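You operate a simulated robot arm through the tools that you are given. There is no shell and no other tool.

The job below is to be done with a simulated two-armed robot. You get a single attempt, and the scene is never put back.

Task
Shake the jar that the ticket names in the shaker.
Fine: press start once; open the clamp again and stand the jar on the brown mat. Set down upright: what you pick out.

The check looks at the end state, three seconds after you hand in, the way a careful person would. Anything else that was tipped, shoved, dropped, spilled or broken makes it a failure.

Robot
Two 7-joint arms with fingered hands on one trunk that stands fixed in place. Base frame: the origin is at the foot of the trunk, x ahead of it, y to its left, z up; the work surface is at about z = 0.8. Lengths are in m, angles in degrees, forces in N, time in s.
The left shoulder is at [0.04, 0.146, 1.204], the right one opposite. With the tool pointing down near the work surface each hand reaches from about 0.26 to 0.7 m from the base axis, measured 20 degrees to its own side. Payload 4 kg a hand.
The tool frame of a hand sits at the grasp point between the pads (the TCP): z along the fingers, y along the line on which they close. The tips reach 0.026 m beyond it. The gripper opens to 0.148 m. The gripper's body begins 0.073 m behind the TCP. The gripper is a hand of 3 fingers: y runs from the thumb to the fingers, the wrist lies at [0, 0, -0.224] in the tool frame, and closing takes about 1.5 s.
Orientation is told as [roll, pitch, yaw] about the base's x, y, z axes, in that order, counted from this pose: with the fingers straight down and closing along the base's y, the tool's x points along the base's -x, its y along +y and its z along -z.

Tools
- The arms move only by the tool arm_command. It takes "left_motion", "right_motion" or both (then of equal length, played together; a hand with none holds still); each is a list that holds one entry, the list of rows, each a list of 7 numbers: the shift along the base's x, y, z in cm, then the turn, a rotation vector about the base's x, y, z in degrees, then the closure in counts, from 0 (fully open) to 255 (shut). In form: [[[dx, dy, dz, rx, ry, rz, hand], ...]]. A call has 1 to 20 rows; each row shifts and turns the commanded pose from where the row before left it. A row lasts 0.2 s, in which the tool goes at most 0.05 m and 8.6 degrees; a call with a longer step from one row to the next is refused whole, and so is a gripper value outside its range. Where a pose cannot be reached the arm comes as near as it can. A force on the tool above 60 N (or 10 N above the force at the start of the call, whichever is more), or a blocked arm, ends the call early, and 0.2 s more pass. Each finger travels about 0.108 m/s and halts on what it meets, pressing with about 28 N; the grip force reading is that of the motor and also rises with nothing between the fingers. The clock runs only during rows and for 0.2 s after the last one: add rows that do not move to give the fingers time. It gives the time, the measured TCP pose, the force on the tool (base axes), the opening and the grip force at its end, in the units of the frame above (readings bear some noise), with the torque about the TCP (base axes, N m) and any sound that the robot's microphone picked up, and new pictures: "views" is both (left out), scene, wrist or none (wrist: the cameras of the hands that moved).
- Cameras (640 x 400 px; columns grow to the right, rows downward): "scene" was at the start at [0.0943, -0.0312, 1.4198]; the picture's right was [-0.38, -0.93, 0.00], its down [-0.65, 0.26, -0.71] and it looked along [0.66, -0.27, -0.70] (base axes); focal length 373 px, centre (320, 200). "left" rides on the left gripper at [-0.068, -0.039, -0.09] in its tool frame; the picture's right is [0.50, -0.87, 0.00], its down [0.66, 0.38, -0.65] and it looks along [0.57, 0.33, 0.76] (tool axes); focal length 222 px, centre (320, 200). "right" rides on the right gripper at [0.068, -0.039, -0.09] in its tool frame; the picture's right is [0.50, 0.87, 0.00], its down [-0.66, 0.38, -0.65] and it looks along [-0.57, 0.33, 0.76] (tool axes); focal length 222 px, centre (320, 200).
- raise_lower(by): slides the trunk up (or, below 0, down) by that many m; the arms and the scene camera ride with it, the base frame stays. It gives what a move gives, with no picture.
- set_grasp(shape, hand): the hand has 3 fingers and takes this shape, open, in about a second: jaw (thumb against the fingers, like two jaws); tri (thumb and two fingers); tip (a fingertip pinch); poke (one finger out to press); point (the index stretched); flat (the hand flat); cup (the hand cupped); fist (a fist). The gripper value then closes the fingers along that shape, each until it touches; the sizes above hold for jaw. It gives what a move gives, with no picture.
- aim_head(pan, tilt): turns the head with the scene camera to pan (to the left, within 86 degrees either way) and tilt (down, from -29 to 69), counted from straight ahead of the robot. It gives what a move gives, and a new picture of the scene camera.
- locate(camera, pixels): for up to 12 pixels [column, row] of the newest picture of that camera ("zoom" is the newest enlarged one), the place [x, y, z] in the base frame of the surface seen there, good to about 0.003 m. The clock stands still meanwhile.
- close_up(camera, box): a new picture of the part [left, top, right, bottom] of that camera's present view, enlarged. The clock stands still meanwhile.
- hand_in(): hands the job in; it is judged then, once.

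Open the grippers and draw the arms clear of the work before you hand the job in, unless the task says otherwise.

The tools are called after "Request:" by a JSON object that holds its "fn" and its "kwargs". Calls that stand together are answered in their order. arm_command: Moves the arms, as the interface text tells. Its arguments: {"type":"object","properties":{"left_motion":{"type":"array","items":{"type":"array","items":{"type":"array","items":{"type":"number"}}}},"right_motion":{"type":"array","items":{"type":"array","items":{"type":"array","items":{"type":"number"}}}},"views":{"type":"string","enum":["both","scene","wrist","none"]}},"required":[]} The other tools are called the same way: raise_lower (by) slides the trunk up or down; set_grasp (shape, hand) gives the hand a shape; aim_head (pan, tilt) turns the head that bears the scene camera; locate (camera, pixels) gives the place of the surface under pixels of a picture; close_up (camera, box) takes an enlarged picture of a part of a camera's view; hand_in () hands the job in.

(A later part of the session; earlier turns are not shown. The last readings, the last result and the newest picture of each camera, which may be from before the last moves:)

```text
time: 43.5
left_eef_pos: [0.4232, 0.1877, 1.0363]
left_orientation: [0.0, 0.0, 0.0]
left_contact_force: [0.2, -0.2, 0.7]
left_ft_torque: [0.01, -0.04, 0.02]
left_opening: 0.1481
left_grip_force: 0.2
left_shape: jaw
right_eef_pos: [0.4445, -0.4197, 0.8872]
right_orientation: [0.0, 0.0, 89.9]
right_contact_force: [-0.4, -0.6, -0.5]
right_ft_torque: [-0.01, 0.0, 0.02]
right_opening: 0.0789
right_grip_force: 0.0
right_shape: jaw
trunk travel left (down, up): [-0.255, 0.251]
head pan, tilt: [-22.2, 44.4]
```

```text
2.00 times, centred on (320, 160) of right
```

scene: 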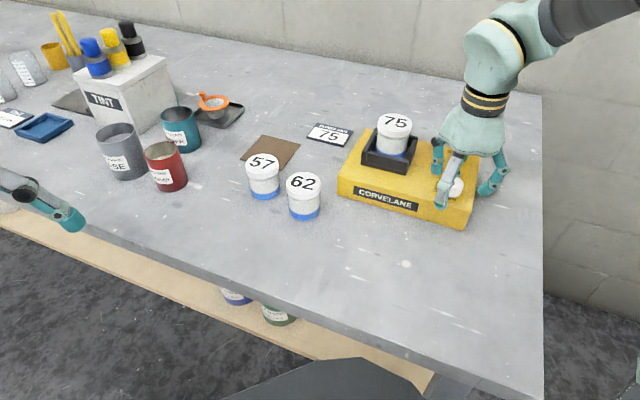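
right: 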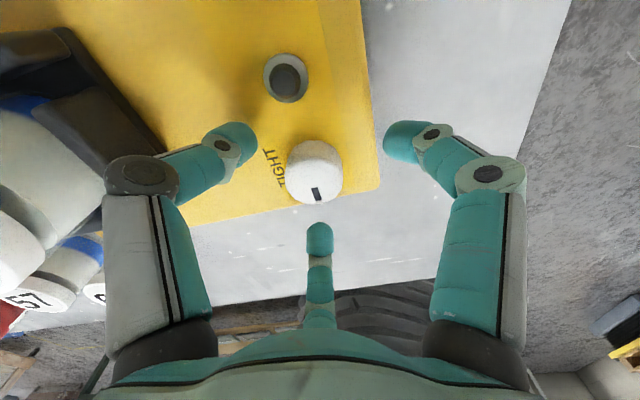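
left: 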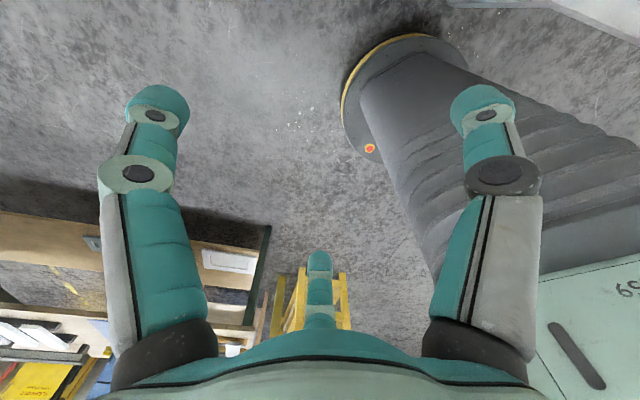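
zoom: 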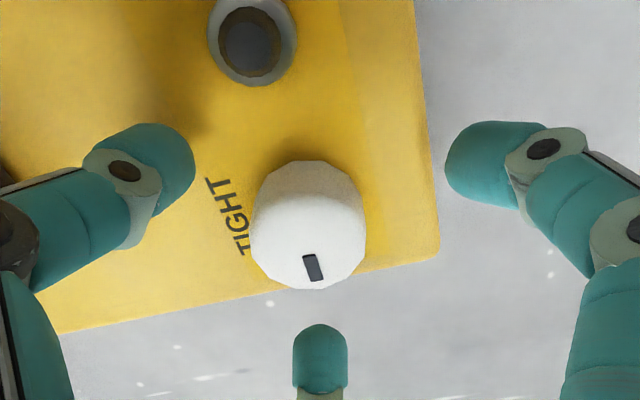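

I check fingertip heights and knob edges by locating in this wrist zoom before closing.

Request:
{"fn": "locate", "kwargs": {"camera": "zoom", "pixels": [[160, 135], [185, 165], [475, 135], [455, 165], [320, 335], [320, 370], [308, 245], [262, 235], [355, 235], [305, 285], [250, 60], [310, 180]]}}

Request:
{"fn": "locate", "kwargs": {"camera": "scene", "pixels": [[436, 171], [436, 174], [485, 192], [482, 190], [441, 206], [438, 203], [457, 185], [460, 183]]}}

```text
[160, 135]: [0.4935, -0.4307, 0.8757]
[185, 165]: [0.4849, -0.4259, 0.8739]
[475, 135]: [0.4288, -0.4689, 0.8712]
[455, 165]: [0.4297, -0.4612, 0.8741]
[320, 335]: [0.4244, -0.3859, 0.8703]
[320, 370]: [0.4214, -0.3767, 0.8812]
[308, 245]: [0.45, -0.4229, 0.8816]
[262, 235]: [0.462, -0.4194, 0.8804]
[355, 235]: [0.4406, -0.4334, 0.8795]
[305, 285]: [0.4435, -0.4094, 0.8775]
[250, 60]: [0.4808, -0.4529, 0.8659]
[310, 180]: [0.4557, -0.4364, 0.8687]
```

```text
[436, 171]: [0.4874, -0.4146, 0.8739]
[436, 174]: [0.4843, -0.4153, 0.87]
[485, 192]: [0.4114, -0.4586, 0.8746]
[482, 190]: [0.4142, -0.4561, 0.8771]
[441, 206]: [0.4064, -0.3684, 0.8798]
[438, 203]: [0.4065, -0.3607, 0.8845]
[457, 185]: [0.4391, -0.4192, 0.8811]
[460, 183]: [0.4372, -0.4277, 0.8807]
```

Knob centre estimates average (0.4465,-0.419). I nudge 1.5 mm in x and close onto the knob, then read the side forces.

Request:
{"fn": "arm_command", "kwargs": {"right_motion": [[[0.15, 0.05, -0.1, 0, 0, 0, 120], [0, 0, 0, 0, 0, 0, 150], [0, 0, 0, 0, 0, 0, 175], [0, 0, 0, 0, 0, 0, 195], [0, 0, 0, 0, 0, 0, 215], [0, 0, 0, 0, 0, 0, 230], [0, 0, 0, 0, 0, 0, 230], [0, 0, 0, 0, 0, 0, 230]]], "views": "both"}}

Request:
{"fn": "close_up", "kwargs": {"camera": "right", "box": [200, 60, 440, 260]}}

Request:
{"fn": "close_up", "kwargs": {"camera": "scene", "box": [400, 130, 510, 230]}}

```text
time: 45.3
left_eef_pos: [0.4243, 0.1863, 1.0356]
left_orientation: [0.1, 0.1, -0.1]
left_contact_force: [0.4, -0.1, 0.5]
left_ft_torque: [0.02, -0.03, 0.02]
left_opening: 0.1481
left_grip_force: 0.0
left_shape: jaw
right_eef_pos: [0.4455, -0.4188, 0.8862]
right_orientation: [0.0, 0.0, 89.9]
right_contact_force: [3.1, 0.4, -1.9]
right_ft_torque: [0.0, -0.1, 0.03]
right_opening: 0.0263
right_grip_force: 28.2
right_shape: jaw
trunk travel left (down, up): [-0.255, 0.251]
head pan, tilt: [-22.2, 44.4]
```

scene: 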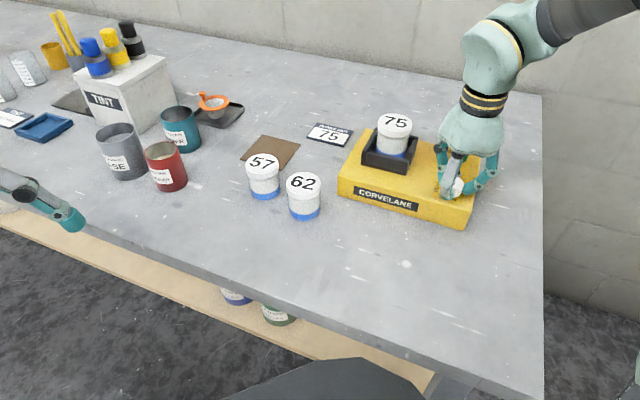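
right: 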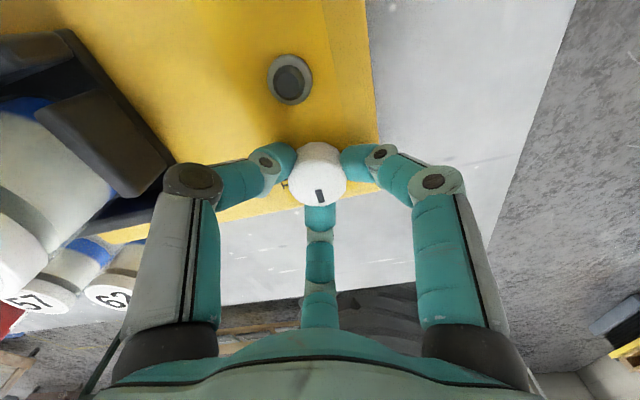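

```text
2.00 times, centred on (320, 160) of right
```

zoom: 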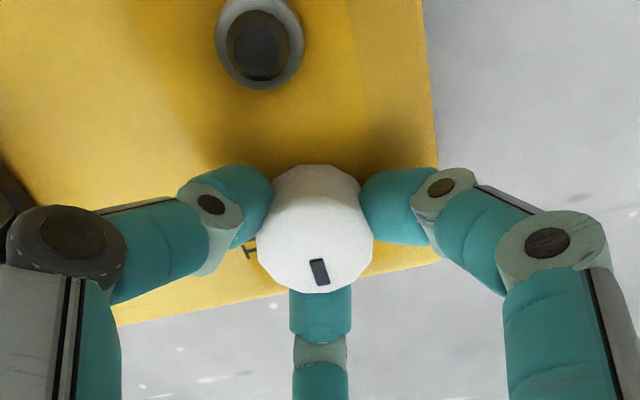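

```text
4.00 times, centred on (455, 180) of scene
```

zoom: 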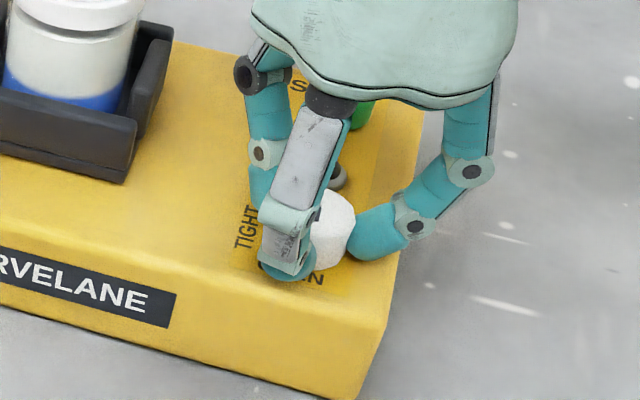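

The knob is gripped (opening 0.026, side force ~3 N). I turn clockwise by 24° first and read the torque.

Request:
{"fn": "arm_command", "kwargs": {"right_motion": [[[0, 0, 0, 0, 0, -6, 230], [0, 0, 0, 0, 0, -6, 230], [0, 0, 0, 0, 0, -6, 230], [0, 0, 0, 0, 0, -6, 230], [0, 0, 0, 0, 0, 0, 230]]], "views": "both"}}

Request:
{"fn": "close_up", "kwargs": {"camera": "right", "box": [200, 60, 440, 260]}}

```text
time: 46.5
left_eef_pos: [0.4249, 0.1885, 1.0346]
left_orientation: [0.0, 0.2, 0.0]
left_contact_force: [0.4, -0.1, 0.8]
left_ft_torque: [-0.02, -0.01, 0.01]
left_opening: 0.148
left_grip_force: 0.1
left_shape: jaw
right_eef_pos: [0.4466, -0.4189, 0.8866]
right_orientation: [0.1, 0.1, 65.8]
right_contact_force: [5.8, 3.6, -3.6]
right_ft_torque: [0.08, -0.2, 0.06]
right_opening: 0.0264
right_grip_force: 28.4
right_shape: jaw
trunk travel left (down, up): [-0.255, 0.251]
head pan, tilt: [-22.2, 44.4]
```

scene: 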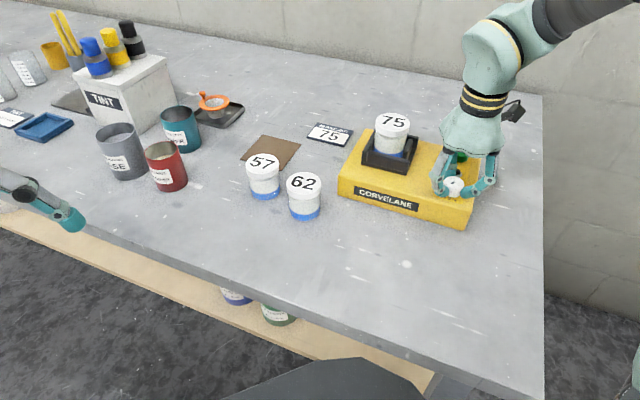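
right: 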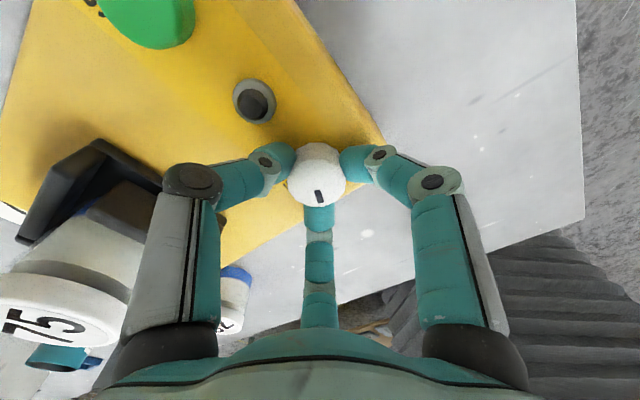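

```text
2.00 times, centred on (320, 160) of right
```

zoom: 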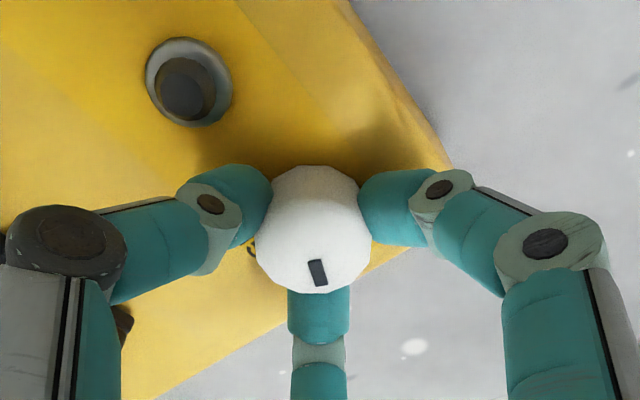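

The knob turns with the hand (mark fixed in the wrist view at (318,273) zoom). I continue turning 36° more.

Request:
{"fn": "arm_command", "kwargs": {"right_motion": [[[0, 0, 0, 0, 0, -6, 230], [0, 0, 0, 0, 0, -6, 230], [0, 0, 0, 0, 0, -6, 230], [0, 0, 0, 0, 0, -6, 230], [0, 0, 0, 0, 0, -6, 230], [0, 0, 0, 0, 0, -6, 230], [0, 0, 0, 0, 0, 0, 230]]], "views": "both"}}

Request:
{"fn": "close_up", "kwargs": {"camera": "scene", "box": [345, 100, 505, 220]}}

```text
time: 48.1
left_eef_pos: [0.4258, 0.1891, 1.035]
left_orientation: [0.0, 0.1, 0.0]
left_contact_force: [1.0, 0.8, 0.3]
left_ft_torque: [-0.01, -0.02, 0.02]
left_opening: 0.1478
left_grip_force: 0.0
left_shape: jaw
right_eef_pos: [0.4479, -0.4189, 0.8858]
right_orientation: [0.0, 0.0, 29.8]
right_contact_force: [11.6, 5.1, -1.8]
right_ft_torque: [0.11, -0.31, 0.05]
right_opening: 0.0263
right_grip_force: 27.8
right_shape: jaw
trunk travel left (down, up): [-0.255, 0.251]
head pan, tilt: [-22.2, 44.4]
```

scene: 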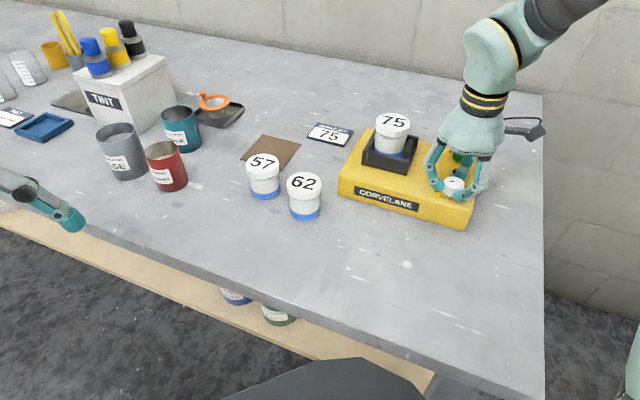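
right: 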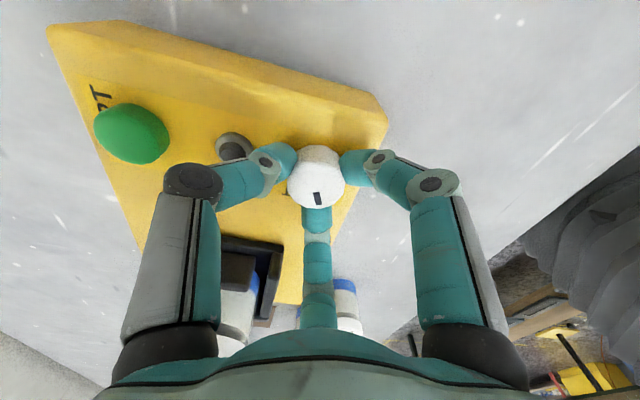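

```text
3.33 times, centred on (425, 160) of scene
```

zoom: 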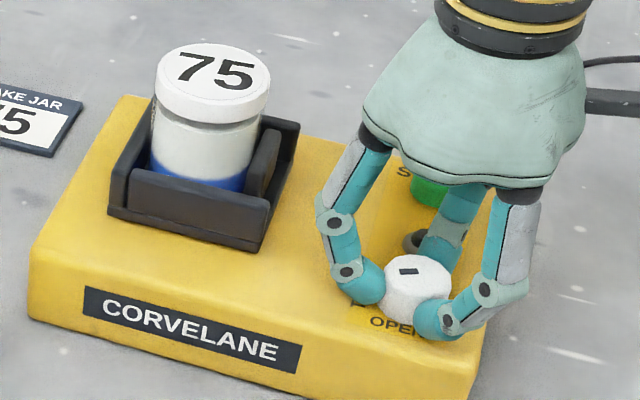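

The jaw has moved in and pushed the jar toward the left wall. Side force is 11.6 N in +x, so I shift 2 mm in +x while turning the remaining 30°.

Request:
{"fn": "arm_command", "kwargs": {"right_motion": [[[0.1, 0.05, 0, 0, 0, -5, 230], [0.1, 0.05, 0, 0, 0, -5, 230], [0, 0, 0, 0, 0, -5, 230], [0, 0, 0, 0, 0, -5, 230], [0, 0, 0, 0, 0, -5, 230], [0, 0, 0, 0, 0, -5, 230], [0, 0, 0, 0, 0, 0, 230]]], "views": "both"}}

Request:
{"fn": "close_up", "kwargs": {"camera": "scene", "box": [345, 100, 505, 220]}}

Request:
{"fn": "close_up", "kwargs": {"camera": "right", "box": [200, 60, 440, 260]}}

```text
time: 49.7
left_eef_pos: [0.4255, 0.1876, 1.0354]
left_orientation: [0.1, 0.1, 0.0]
left_contact_force: [-0.5, -0.2, -0.8]
left_ft_torque: [-0.03, -0.04, 0.03]
left_opening: 0.148
left_grip_force: 0.1
left_shape: jaw
right_eef_pos: [0.449, -0.4178, 0.886]
right_orientation: [0.1, -0.1, -0.1]
right_contact_force: [10.6, 0.2, -0.8]
right_ft_torque: [-0.04, -0.27, 0.27]
right_opening: 0.0264
right_grip_force: 27.6
right_shape: jaw
trunk travel left (down, up): [-0.255, 0.251]
head pan, tilt: [-22.2, 44.4]
```

scene: 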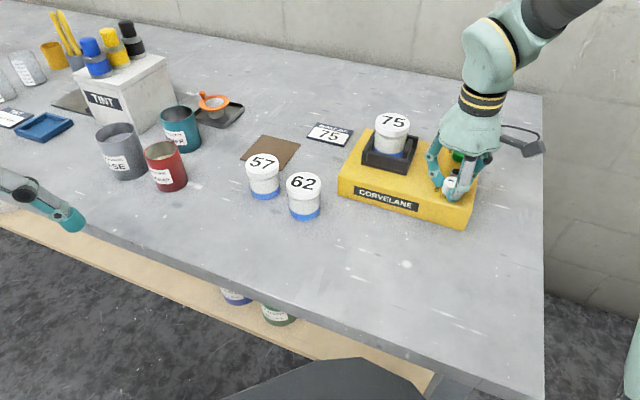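
right: 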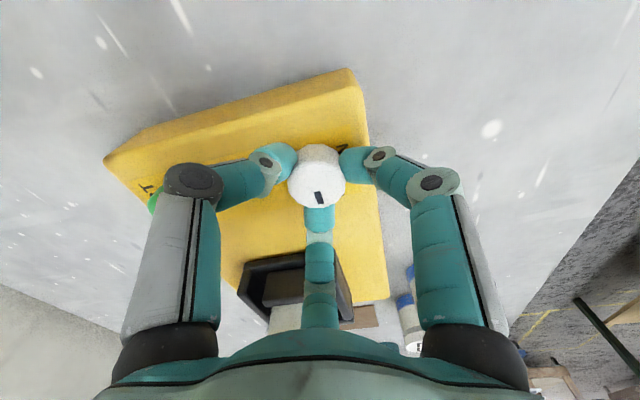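

```text
3.33 times, centred on (425, 160) of scene
```

zoom: 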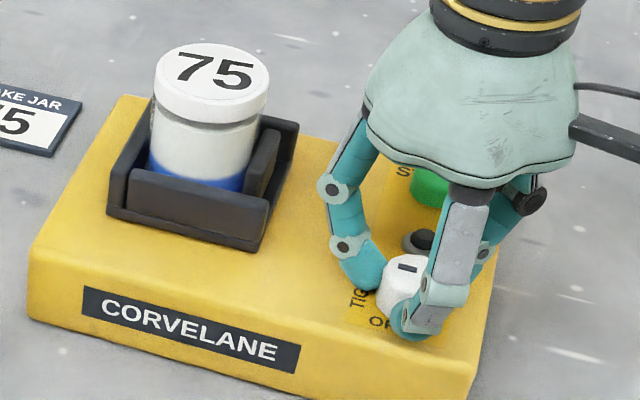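

```text
2.00 times, centred on (320, 160) of right
```

zoom: 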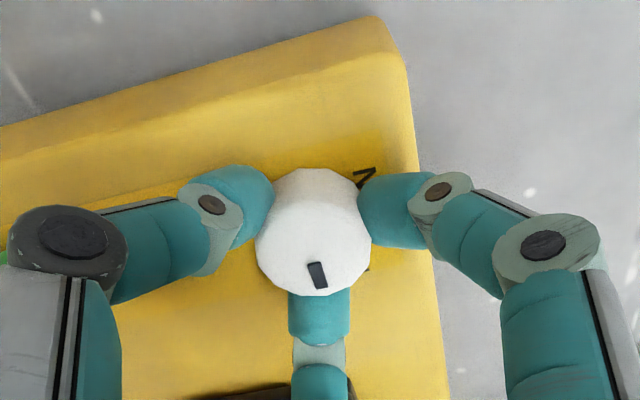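

Torque has risen to 0.27 N m, suggesting the clamp is gripping. I turn 6° further in small steps to feel for the stop.

Request:
{"fn": "arm_command", "kwargs": {"right_motion": [[[0, 0, 0, 0, 0, -3, 230], [0, 0, 0, 0, 0, -3, 230], [0, 0, 0, 0, 0, 0, 230]]], "views": "scene"}}

Request:
{"fn": "close_up", "kwargs": {"camera": "scene", "box": [430, 150, 490, 210]}}

Request:
{"fn": "close_up", "kwargs": {"camera": "scene", "box": [355, 105, 425, 180]}}

```text
time: 50.5
left_eef_pos: [0.4257, 0.1881, 1.0344]
left_orientation: [0.0, 0.2, 0.1]
left_contact_force: [0.6, -0.1, -0.5]
left_ft_torque: [0.03, 0.01, -0.01]
left_opening: 0.1478
left_grip_force: 0.1
left_shape: jaw
right_eef_pos: [0.4517, -0.4186, 0.8856]
right_orientation: [0.1, -0.2, -6.1]
right_contact_force: [16.1, -1.9, -0.5]
right_ft_torque: [-0.1, -0.3, 0.37]
right_opening: 0.0265
right_grip_force: 28.0
right_shape: jaw
trunk travel left (down, up): [-0.255, 0.251]
head pan, tilt: [-22.2, 44.4]
```

scene: 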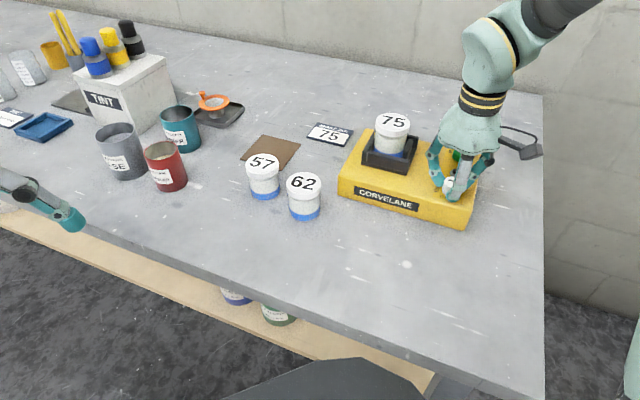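

```text
6.67 times, centred on (460, 180) of scene
```

zoom: 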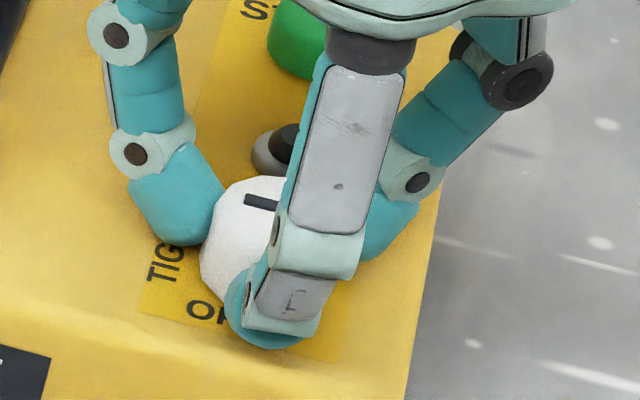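

```text
5.33 times, centred on (390, 142) of scene
```

zoom: 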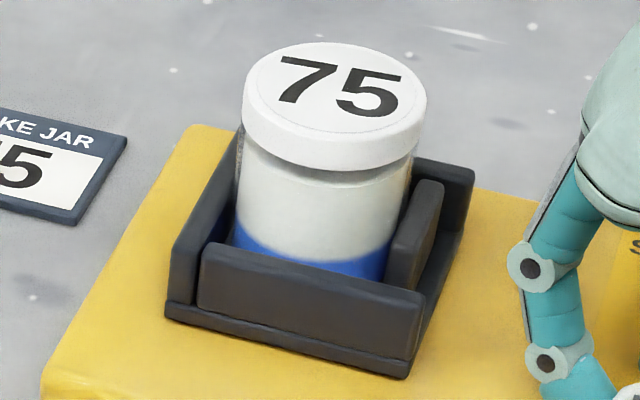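

The jaw presses the jar against the left wall, and the mark now lies along the machine's width toward TIGHT. I open the fingers and rise off the knob to check that it stays.

Request:
{"fn": "arm_command", "kwargs": {"right_motion": [[[0, 0, 0, 0, 0, 0, 200], [0, 0, 0, 0, 0, 0, 170], [0, 0, 0, 0, 0, 0, 140], [0, 0, 0, 0, 0, 0, 120], [0, 0, 0, 0, 0, 0, 120], [0, 0, 2, 0, 0, 0, 120], [0, 0, 4, 0, 0, 0, 120], [0, 0, 4, 0, 0, 0, 120], [0, 0, 4, 0, 0, 0, 120], [0, 0, 0, 0, 0, 0, 120]]], "views": "both"}}

Request:
{"fn": "close_up", "kwargs": {"camera": "scene", "box": [345, 110, 485, 215]}}

Request:
{"fn": "close_up", "kwargs": {"camera": "right", "box": [200, 20, 440, 260]}}

```text
time: 52.7
left_eef_pos: [0.4242, 0.188, 1.0356]
left_orientation: [0.0, -0.1, 0.0]
left_contact_force: [-0.7, 0.3, 0.1]
left_ft_torque: [0.04, 0.04, -0.01]
left_opening: 0.1479
left_grip_force: 0.0
left_shape: jaw
right_eef_pos: [0.4484, -0.42, 1.0255]
right_orientation: [0.0, 0.0, -6.2]
right_contact_force: [0.0, 0.2, 0.7]
right_ft_torque: [-0.01, 0.0, -0.01]
right_opening: 0.0776
right_grip_force: 0.1
right_shape: jaw
trunk travel left (down, up): [-0.255, 0.251]
head pan, tilt: [-22.2, 44.4]
```

scene: 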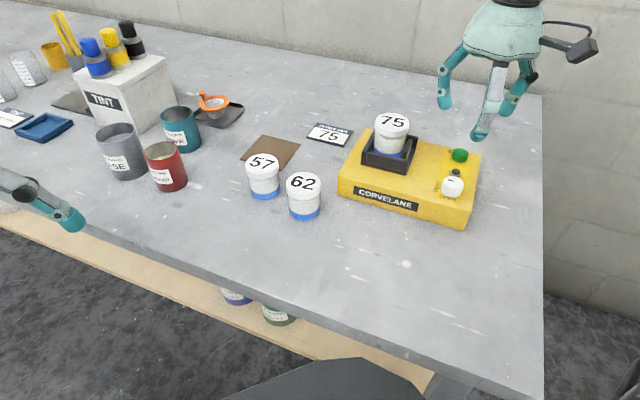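
right: 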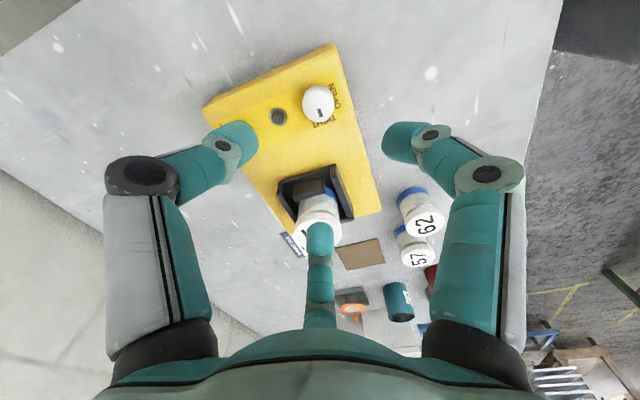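

```text
3.81 times, centred on (415, 162) of scene
```

zoom: 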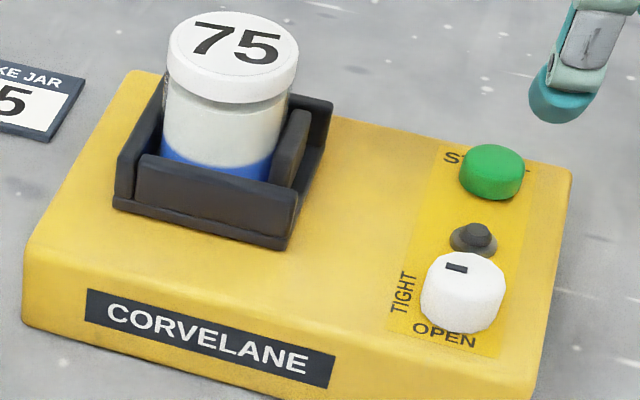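

```text
1.67 times, centred on (320, 140) of right
```

zoom: 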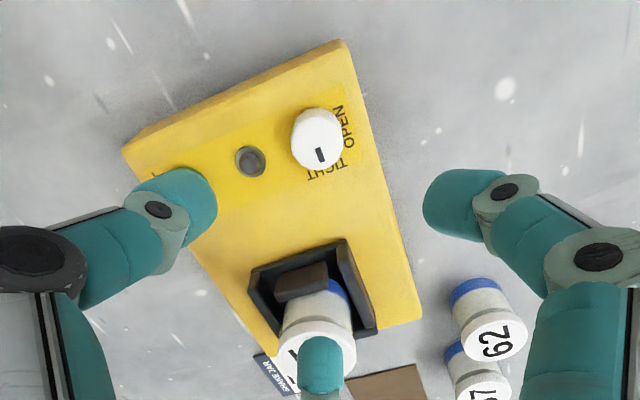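

Mark points to TIGHT and the jaw is closed on the jar. I close the right hand fully and move above the green button at ≈(0.513,-0.488).

Request:
{"fn": "arm_command", "kwargs": {"right_motion": [[[1.6, -1.7, 0, 0, 0, 0, 160], [1.6, -1.7, 0, 0, 0, 0, 200], [1.6, -1.7, 0, 0, 0, 0, 255], [1.66, -1.7, 0, 0, 0, 0, 255], [0, 0, -3, 0, 0, 0, 255], [0, 0, -3, 0, 0, 0, 255], [0, 0, -2.5, 0, 0, 0, 255], [0, 0, 0, 0, 0, 0, 255]]], "views": "both"}}

Request:
{"fn": "close_up", "kwargs": {"camera": "scene", "box": [420, 100, 500, 200]}}

Request:
{"fn": "close_up", "kwargs": {"camera": "right", "box": [220, 60, 420, 260]}}

```text
time: 54.5
left_eef_pos: [0.4244, 0.1891, 1.0353]
left_orientation: [0.1, 0.0, 0.0]
left_contact_force: [0.0, -0.3, -0.6]
left_ft_torque: [0.02, 0.02, 0.02]
left_opening: 0.1483
left_grip_force: 0.2
left_shape: jaw
right_eef_pos: [0.5112, -0.4864, 0.9419]
right_orientation: [0.1, 0.0, -6.1]
right_contact_force: [-0.2, -0.6, 0.2]
right_ft_torque: [0.0, -0.01, -0.02]
right_opening: 0.0
right_grip_force: 28.0
right_shape: jaw
trunk travel left (down, up): [-0.255, 0.251]
head pan, tilt: [-22.2, 44.4]
```

scene: 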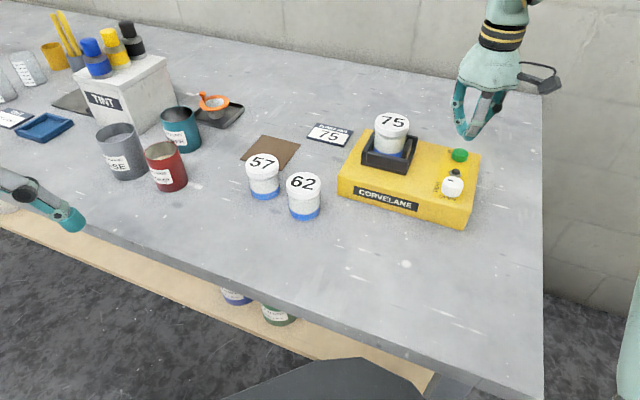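
right: 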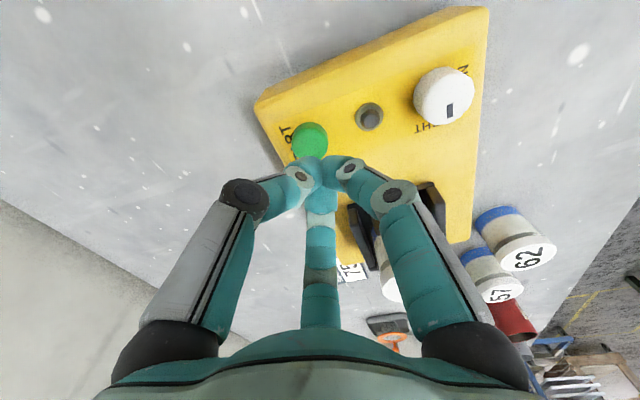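

```text
4.00 times, centred on (460, 150) of scene
```

zoom: 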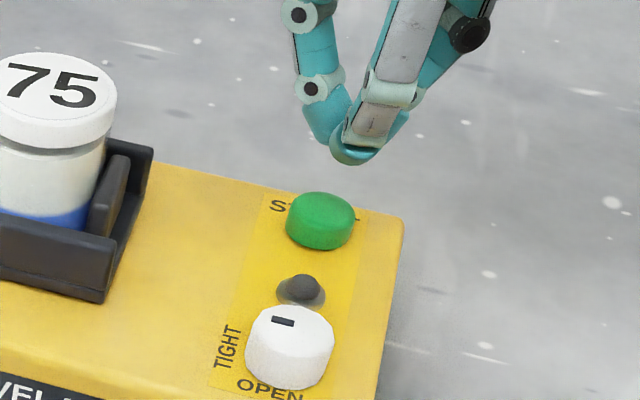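

```text
2.00 times, centred on (320, 160) of right
```

zoom: 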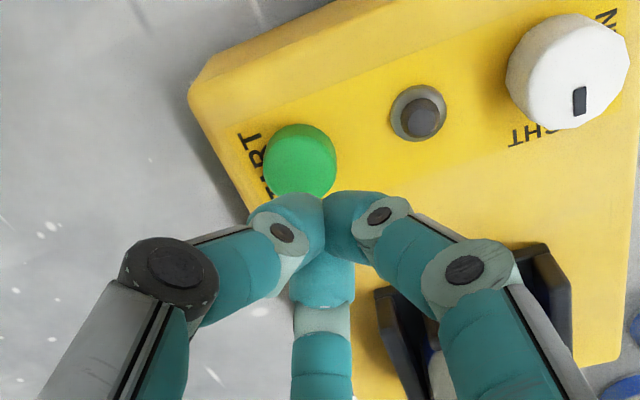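

I locate the fingertip cluster and button top from both cameras.

Request:
{"fn": "locate", "kwargs": {"camera": "zoom", "pixels": [[300, 160], [300, 135], [272, 160], [330, 160], [285, 205], [350, 205], [322, 270], [325, 215]]}}

Request:
{"fn": "locate", "kwargs": {"camera": "scene", "pixels": [[460, 154], [453, 153], [467, 154], [460, 150], [460, 157], [468, 137], [462, 133]]}}

```text
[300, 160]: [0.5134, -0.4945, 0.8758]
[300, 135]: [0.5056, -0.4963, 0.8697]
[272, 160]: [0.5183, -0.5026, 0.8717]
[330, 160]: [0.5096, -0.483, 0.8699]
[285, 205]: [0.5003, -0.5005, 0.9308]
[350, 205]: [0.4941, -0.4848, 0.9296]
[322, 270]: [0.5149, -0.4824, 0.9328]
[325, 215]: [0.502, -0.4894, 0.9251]
```

```text
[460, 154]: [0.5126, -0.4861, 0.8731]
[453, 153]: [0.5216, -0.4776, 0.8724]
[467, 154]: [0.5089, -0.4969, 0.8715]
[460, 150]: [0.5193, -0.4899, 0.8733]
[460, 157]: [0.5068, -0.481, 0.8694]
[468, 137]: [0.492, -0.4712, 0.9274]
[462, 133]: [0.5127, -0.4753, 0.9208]
```

Button centre ≈ (0.514,-0.489), top z≈0.874. I align and lower to just above it (TCP z≈0.906).

Request:
{"fn": "arm_command", "kwargs": {"right_motion": [[[0.25, -0.25, -1.2, 0, 0, 0, 255], [0, 0, -1.2, 0, 0, 0, 255], [0, 0, -1.2, 0, 0, 0, 255], [0, 0, 0, 0, 0, 0, 255]]], "views": "both"}}

Request:
{"fn": "close_up", "kwargs": {"camera": "scene", "box": [420, 100, 500, 200]}}

```text
time: 55.5
left_eef_pos: [0.4232, 0.187, 1.0359]
left_orientation: [0.0, 0.0, 0.0]
left_contact_force: [-0.4, 0.0, -0.7]
left_ft_torque: [-0.03, 0.0, -0.01]
left_opening: 0.1477
left_grip_force: 0.0
left_shape: jaw
right_eef_pos: [0.5154, -0.4884, 0.9052]
right_orientation: [0.1, 0.1, -6.2]
right_contact_force: [0.3, -0.4, 0.4]
right_ft_torque: [0.01, 0.02, 0.02]
right_opening: 0.0
right_grip_force: 28.4
right_shape: jaw
trunk travel left (down, up): [-0.255, 0.251]
head pan, tilt: [-22.2, 44.4]
```

scene: 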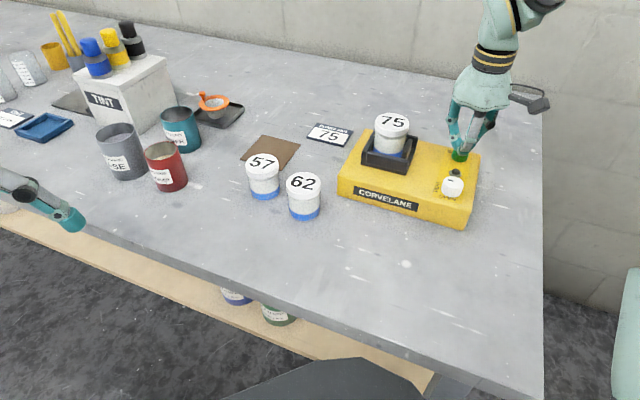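
right: 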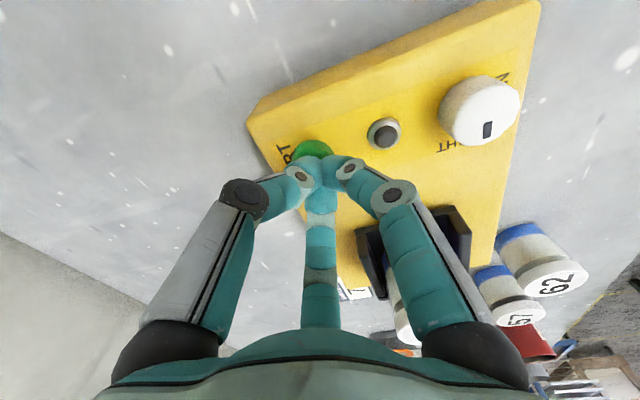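

```text
4.00 times, centred on (460, 150) of scene
```

zoom: 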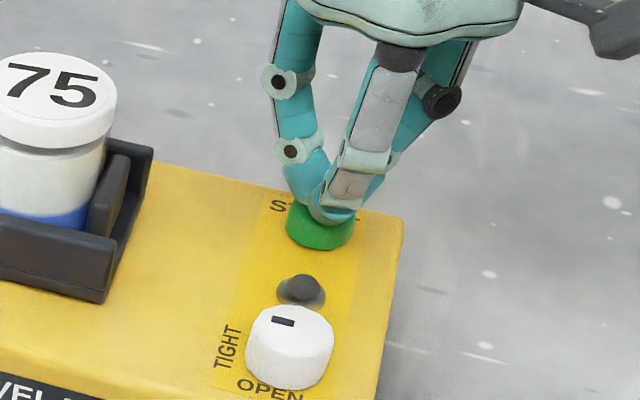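

Fingertips are right above the button. I press down in small 2 mm steps, watching force and sound.

Request:
{"fn": "arm_command", "kwargs": {"right_motion": [[[0, 0, -0.2, 0, 0, 0, 255], [0, 0, -0.2, 0, 0, 0, 255], [0, 0, -0.2, 0, 0, 0, 255]]], "views": "scene"}}

```text
time: 56.3
left_eef_pos: [0.4247, 0.1872, 1.0354]
left_orientation: [0.0, 0.0, -0.1]
left_contact_force: [1.1, -0.1, -0.3]
left_ft_torque: [0.01, 0.0, 0.0]
left_opening: 0.1481
left_grip_force: 0.0
left_shape: jaw
right_eef_pos: [0.5156, -0.4882, 0.8993]
right_orientation: [0.0, -0.2, -6.1]
right_contact_force: [-0.1, -0.6, 0.6]
right_ft_torque: [0.01, -0.04, -0.03]
right_opening: 0.0
right_grip_force: 28.4
right_shape: jaw
trunk travel left (down, up): [-0.255, 0.251]
head pan, tilt: [-22.2, 44.4]
```

scene: 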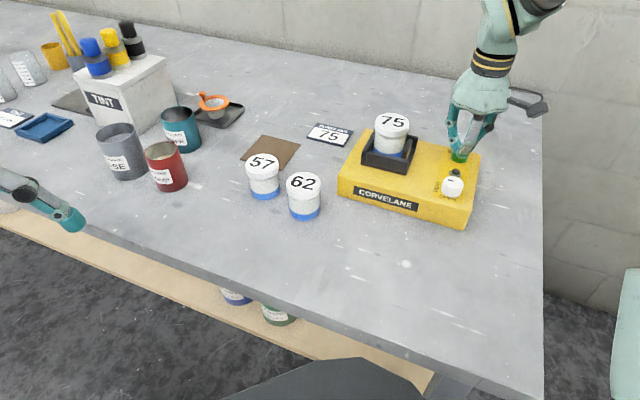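

No contact yet at z=0.899. I continue in 2 mm steps.

Request:
{"fn": "arm_command", "kwargs": {"right_motion": [[[0, 0, -0.2, 0, 0, 0, 255], [0, 0, -0.2, 0, 0, 0, 255], [0, 0, 0, 0, 0, 0, 255]]], "views": "none"}}

```text
time: 57.1
left_eef_pos: [0.424, 0.1872, 1.0365]
left_orientation: [0.0, 0.0, 0.0]
left_contact_force: [-0.6, 1.0, -0.4]
left_ft_torque: [0.03, 0.0, -0.01]
left_opening: 0.148
left_grip_force: 0.2
left_shape: jaw
right_eef_pos: [0.5162, -0.4893, 0.896]
right_orientation: [0.0, -0.1, -6.1]
right_contact_force: [1.3, -0.1, 3.0]
right_ft_torque: [0.02, -0.05, 0.03]
right_opening: 0.0
right_grip_force: 28.3
right_shape: jaw
trunk travel left (down, up): [-0.255, 0.251]
head pan, tilt: [-22.2, 44.4]
heard: click
```

A click was heard at 3 N: start is pressed. I lift straight up and away and watch the lamp/jar.

Request:
{"fn": "arm_command", "kwargs": {"right_motion": [[[0, 0, 2, 0, 0, 0, 255], [0, 0, 4, 0, 0, 0, 255], [0, 0, 4, 0, 0, 0, 255]]], "views": "scene"}}

Request:
{"fn": "close_up", "kwargs": {"camera": "scene", "box": [345, 110, 485, 215]}}

```text
time: 57.9
left_eef_pos: [0.4237, 0.1883, 1.0354]
left_orientation: [0.0, -0.1, 0.0]
left_contact_force: [-0.6, 0.3, 0.4]
left_ft_torque: [0.01, -0.01, -0.01]
left_opening: 0.148
left_grip_force: 0.0
left_shape: jaw
right_eef_pos: [0.5143, -0.4885, 0.9965]
right_orientation: [0.0, 0.0, -6.1]
right_contact_force: [-0.3, 0.9, -0.4]
right_ft_torque: [0.03, -0.01, -0.01]
right_opening: 0.0
right_grip_force: 28.3
right_shape: jaw
trunk travel left (down, up): [-0.255, 0.251]
head pan, tilt: [-22.2, 44.4]
```

scene: 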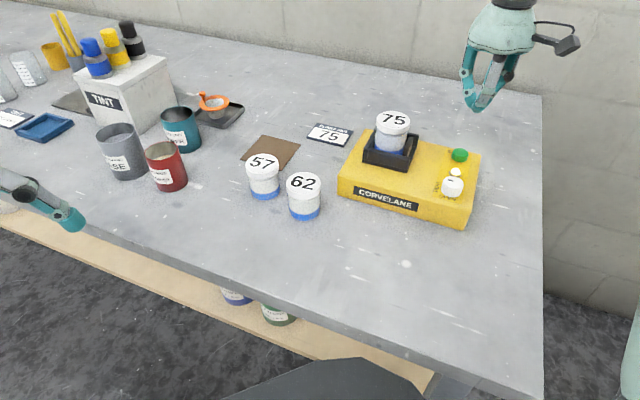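

```text
3.81 times, centred on (415, 162) of scene
```

zoom: 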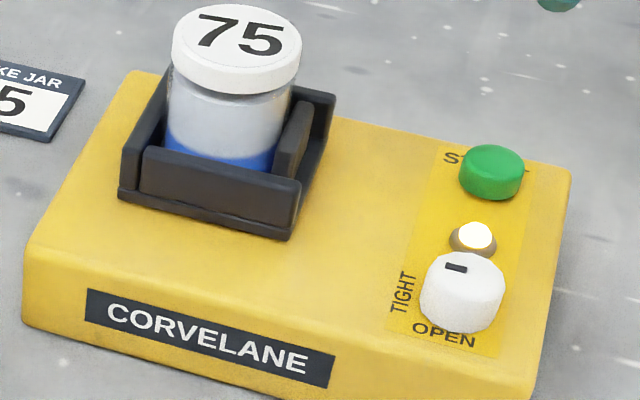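

The lamp is lit and the shaker is running (the cradle shifts). I wait with still rows until it stops, opening the hand a bit.

Request:
{"fn": "arm_command", "kwargs": {"right_motion": [[[0, 0, 2, 0, 0, 0, 200], [0, 0, 0, 0, 0, 0, 160], [0, 0, 0, 0, 0, 0, 120], [0, 0, 0, 0, 0, 0, 120], [0, 0, 0, 0, 0, 0, 120], [0, 0, 0, 0, 0, 0, 120], [0, 0, 0, 0, 0, 0, 120], [0, 0, 0, 0, 0, 0, 120], [0, 0, 0, 0, 0, 0, 120], [0, 0, 0, 0, 0, 0, 120], [0, 0, 0, 0, 0, 0, 120], [0, 0, 0, 0, 0, 0, 120], [0, 0, 0, 0, 0, 0, 120], [0, 0, 0, 0, 0, 0, 120], [0, 0, 0, 0, 0, 0, 120], [0, 0, 0, 0, 0, 0, 120], [0, 0, 0, 0, 0, 0, 120], [0, 0, 0, 0, 0, 0, 120], [0, 0, 0, 0, 0, 0, 120], [0, 0, 0, 0, 0, 0, 120]]], "views": "scene"}}

Request:
{"fn": "close_up", "kwargs": {"camera": "scene", "box": [345, 110, 485, 215]}}

```text
time: 62.1
left_eef_pos: [0.4241, 0.1887, 1.0356]
left_orientation: [0.0, 0.0, 0.0]
left_contact_force: [-0.8, 0.8, -0.3]
left_ft_torque: [0.03, -0.01, 0.0]
left_opening: 0.1482
left_grip_force: 0.0
left_shape: jaw
right_eef_pos: [0.5149, -0.4886, 1.0148]
right_orientation: [-0.1, 0.1, -6.1]
right_contact_force: [0.5, -0.2, -0.1]
right_ft_torque: [-0.02, -0.03, 0.03]
right_opening: 0.0776
right_grip_force: 0.1
right_shape: jaw
trunk travel left (down, up): [-0.255, 0.251]
head pan, tilt: [-22.2, 44.4]
```

scene: 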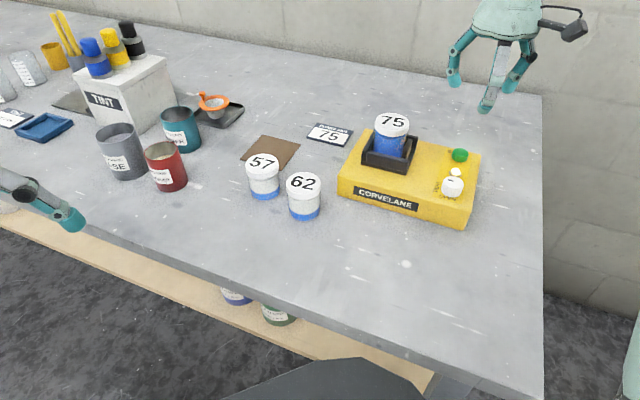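

```text
3.81 times, centred on (415, 162) of scene
```

zoom: 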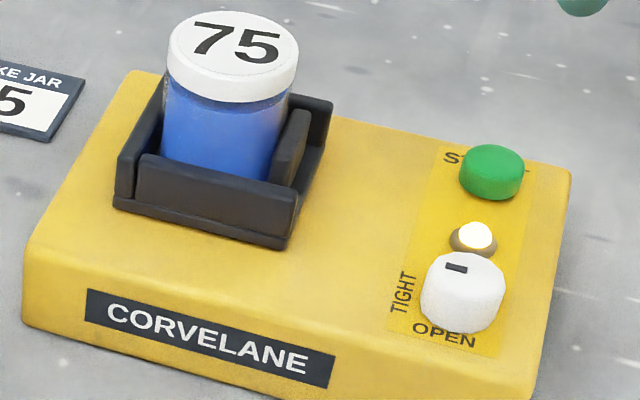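

The jar content has become uniformly blue, but the lamp is still lit. I keep waiting.

Request:
{"fn": "arm_command", "kwargs": {"right_motion": [[[0, 0, 0, 0, 0, 0, 120], [0, 0, 0, 0, 0, 0, 120], [0, 0, 0, 0, 0, 0, 120], [0, 0, 0, 0, 0, 0, 120], [0, 0, 0, 0, 0, 0, 120], [0, 0, 0, 0, 0, 0, 120], [0, 0, 0, 0, 0, 0, 120], [0, 0, 0, 0, 0, 0, 120], [0, 0, 0, 0, 0, 0, 120], [0, 0, 0, 0, 0, 0, 120], [0, 0, 0, 0, 0, 0, 120], [0, 0, 0, 0, 0, 0, 120], [0, 0, 0, 0, 0, 0, 120], [0, 0, 0, 0, 0, 0, 120], [0, 0, 0, 0, 0, 0, 120]]], "views": "scene"}}

Request:
{"fn": "close_up", "kwargs": {"camera": "scene", "box": [345, 110, 485, 215]}}

```text
time: 65.3
left_eef_pos: [0.4234, 0.1883, 1.0357]
left_orientation: [0.1, -0.1, 0.1]
left_contact_force: [0.0, 1.1, -0.2]
left_ft_torque: [0.0, 0.01, 0.0]
left_opening: 0.148
left_grip_force: 0.0
left_shape: jaw
right_eef_pos: [0.5142, -0.4877, 1.0153]
right_orientation: [0.1, -0.1, -6.0]
right_contact_force: [-0.3, 1.5, 0.1]
right_ft_torque: [0.03, 0.03, -0.01]
right_opening: 0.0776
right_grip_force: 0.0
right_shape: jaw
trunk travel left (down, up): [-0.255, 0.251]
head pan, tilt: [-22.2, 44.4]
```

scene: 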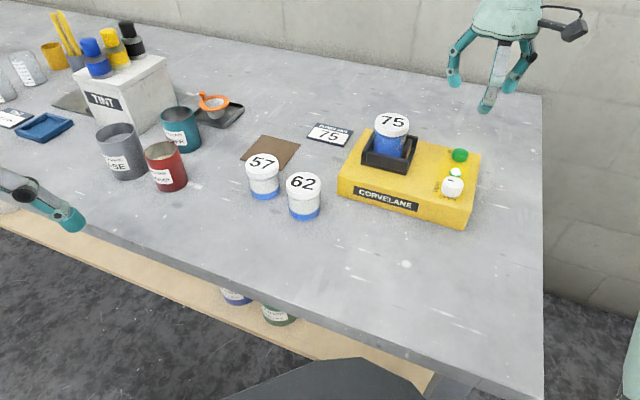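

```text
3.81 times, centred on (415, 162) of scene
```

zoom: 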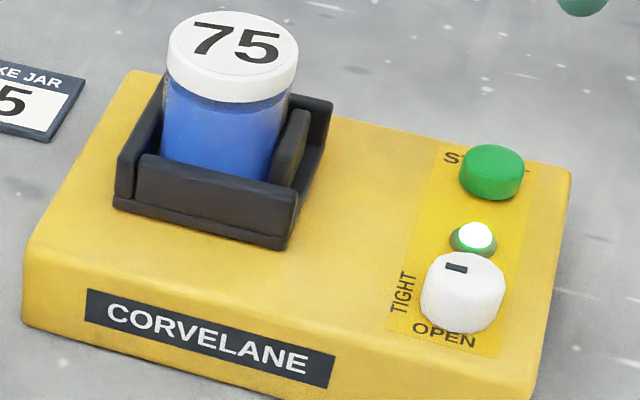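

The lamp has turned green: the shake is finished. From the earlier forces I estimate the true knob axis at (0.449,-0.4215); I move the open hand above it and lower around the knob.

Request:
{"fn": "arm_command", "kwargs": {"right_motion": [[[-2.2, 2.2, 0, 0, 0, 0, 120], [-2.2, 2.2, 0, 0, 0, 0, 120], [-2.12, 2.2, 0, 0, 0, 0, 120], [0, 0, -3, 0, 0, 0, 120], [0, 0, -3, 0, 0, 0, 120], [0, 0, -3, 0, 0, 0, 120], [0, 0, -2.5, 0, 0, 0, 120], [0, 0, -1.4, 0, 0, 0, 120], [0, 0, 0, 0, 0, 0, 120]]], "views": "both"}}

Request:
{"fn": "close_up", "kwargs": {"camera": "scene", "box": [400, 130, 510, 230]}}

Request:
{"fn": "close_up", "kwargs": {"camera": "right", "box": [200, 60, 440, 260]}}

```text
time: 67.3
left_eef_pos: [0.4235, 0.1888, 1.0357]
left_orientation: [0.0, 0.0, 0.1]
left_contact_force: [0.3, 0.8, 1.2]
left_ft_torque: [0.0, 0.02, -0.01]
left_opening: 0.1481
left_grip_force: 0.1
left_shape: jaw
right_eef_pos: [0.4508, -0.4219, 0.8852]
right_orientation: [0.0, 0.0, -6.1]
right_contact_force: [-0.2, -0.6, 0.1]
right_ft_torque: [0.0, -0.02, 0.02]
right_opening: 0.0778
right_grip_force: 0.0
right_shape: jaw
trunk travel left (down, up): [-0.255, 0.251]
head pan, tilt: [-22.2, 44.4]
```

scene: 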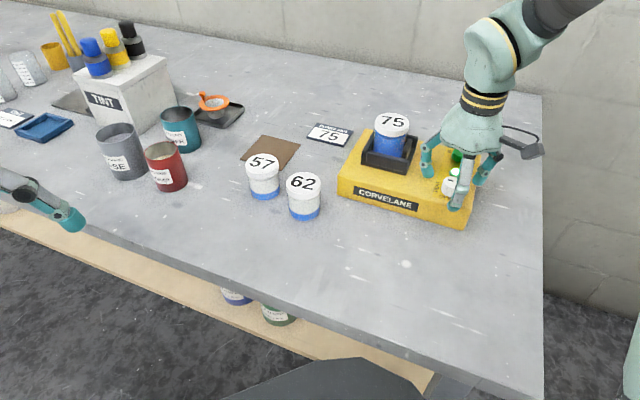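
right: 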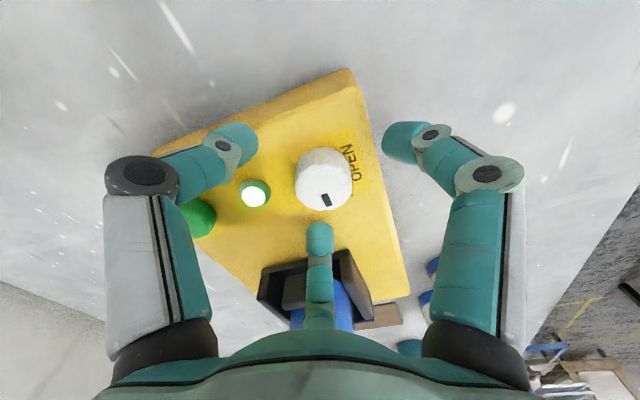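

```text
4.00 times, centred on (455, 180) of scene
```

zoom: 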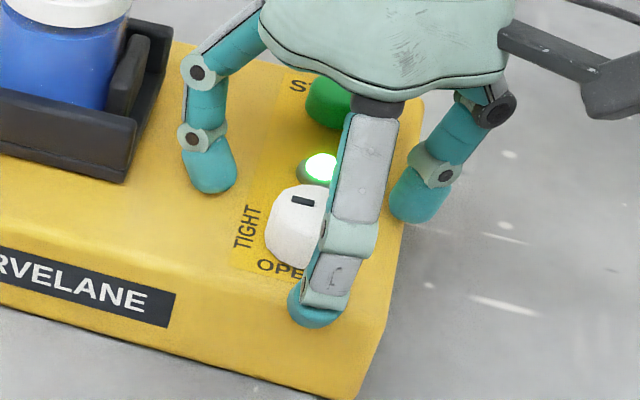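

```text
2.00 times, centred on (320, 160) of right
```

zoom: 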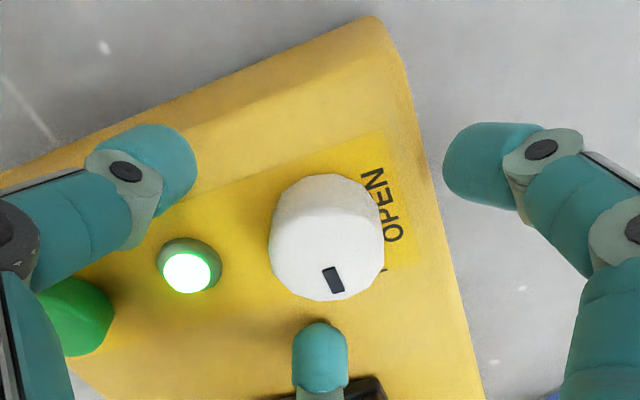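

The hand is around the knob. I nudge by (-1.5, +1) mm and close the fingers on it.

Request:
{"fn": "arm_command", "kwargs": {"right_motion": [[[-0.15, 0.1, 0, 0, 0, 0, 120], [0, 0, 0, 0, 0, 0, 150], [0, 0, 0, 0, 0, 0, 175], [0, 0, 0, 0, 0, 0, 195], [0, 0, 0, 0, 0, 0, 215], [0, 0, 0, 0, 0, 0, 230], [0, 0, 0, 0, 0, 0, 230], [0, 0, 0, 0, 0, 0, 230]]], "views": "wrist"}}

```text
time: 69.1
left_eef_pos: [0.4246, 0.1875, 1.0352]
left_orientation: [0.0, 0.1, -0.1]
left_contact_force: [-0.2, -0.2, 0.0]
left_ft_torque: [0.0, -0.01, 0.01]
left_opening: 0.1477
left_grip_force: 0.0
left_shape: jaw
right_eef_pos: [0.4499, -0.4215, 0.8865]
right_orientation: [0.0, -0.1, -6.0]
right_contact_force: [1.2, -0.2, -1.6]
right_ft_torque: [-0.04, -0.05, -0.02]
right_opening: 0.0262
right_grip_force: 27.8
right_shape: jaw
trunk travel left (down, up): [-0.255, 0.251]
head pan, tilt: [-22.2, 44.4]
```

right: 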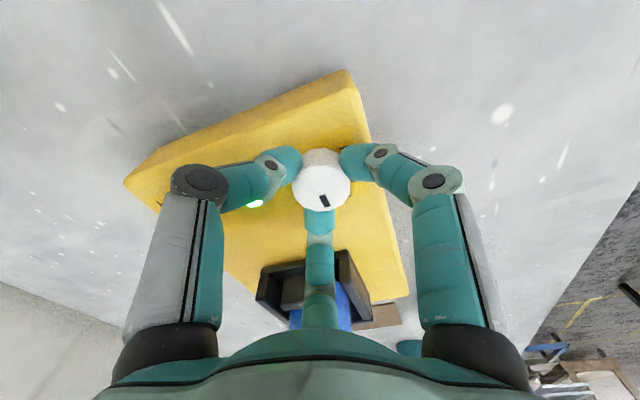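

Gripped with almost no side force. I turn counter-clockwise 48° toward OPEN.

Request:
{"fn": "arm_command", "kwargs": {"right_motion": [[[0, 0, 0, 0, 0, 6, 230], [0, 0, 0, 0, 0, 6, 230], [0, 0, 0, 0, 0, 6, 230], [0, 0, 0, 0, 0, 6, 230], [0, 0, 0, 0, 0, 6, 230], [0, 0, 0, 0, 0, 6, 230], [0, 0, 0, 0, 0, 6, 230], [0, 0, 0, 0, 0, 6, 230], [0, 0, 0, 0, 0, 0, 230]]], "views": "both"}}

Request:
{"fn": "close_up", "kwargs": {"camera": "scene", "box": [345, 100, 505, 220]}}

```text
time: 71.1
left_eef_pos: [0.4242, 0.1873, 1.0364]
left_orientation: [0.0, 0.1, 0.0]
left_contact_force: [0.1, 0.0, 0.1]
left_ft_torque: [0.01, 0.0, 0.0]
left_opening: 0.148
left_grip_force: 0.1
left_shape: jaw
right_eef_pos: [0.4481, -0.4216, 0.8852]
right_orientation: [0.2, 0.0, 42.0]
right_contact_force: [3.0, -1.3, -6.5]
right_ft_torque: [-0.03, -0.07, -0.01]
right_opening: 0.0256
right_grip_force: 27.7
right_shape: jaw
trunk travel left (down, up): [-0.255, 0.251]
head pan, tilt: [-22.2, 44.4]
```

scene: 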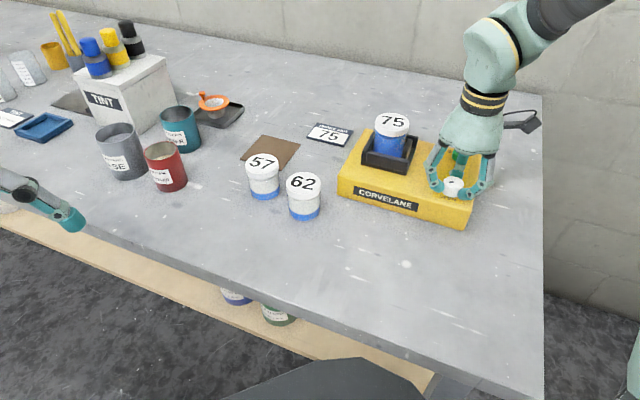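
right: 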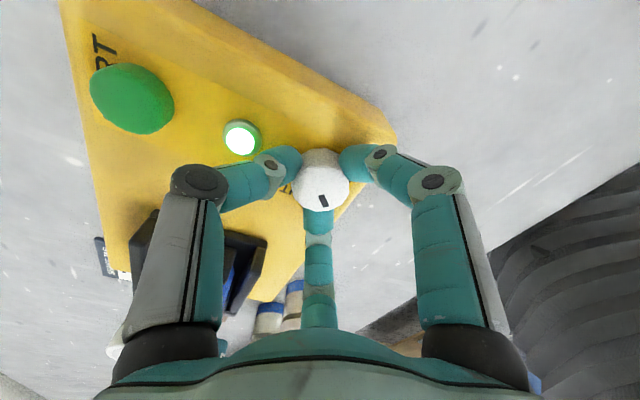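

```text
3.33 times, centred on (425, 160) of scene
```

zoom: 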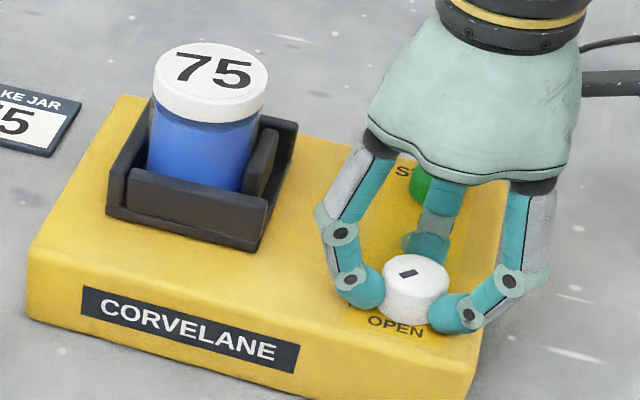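

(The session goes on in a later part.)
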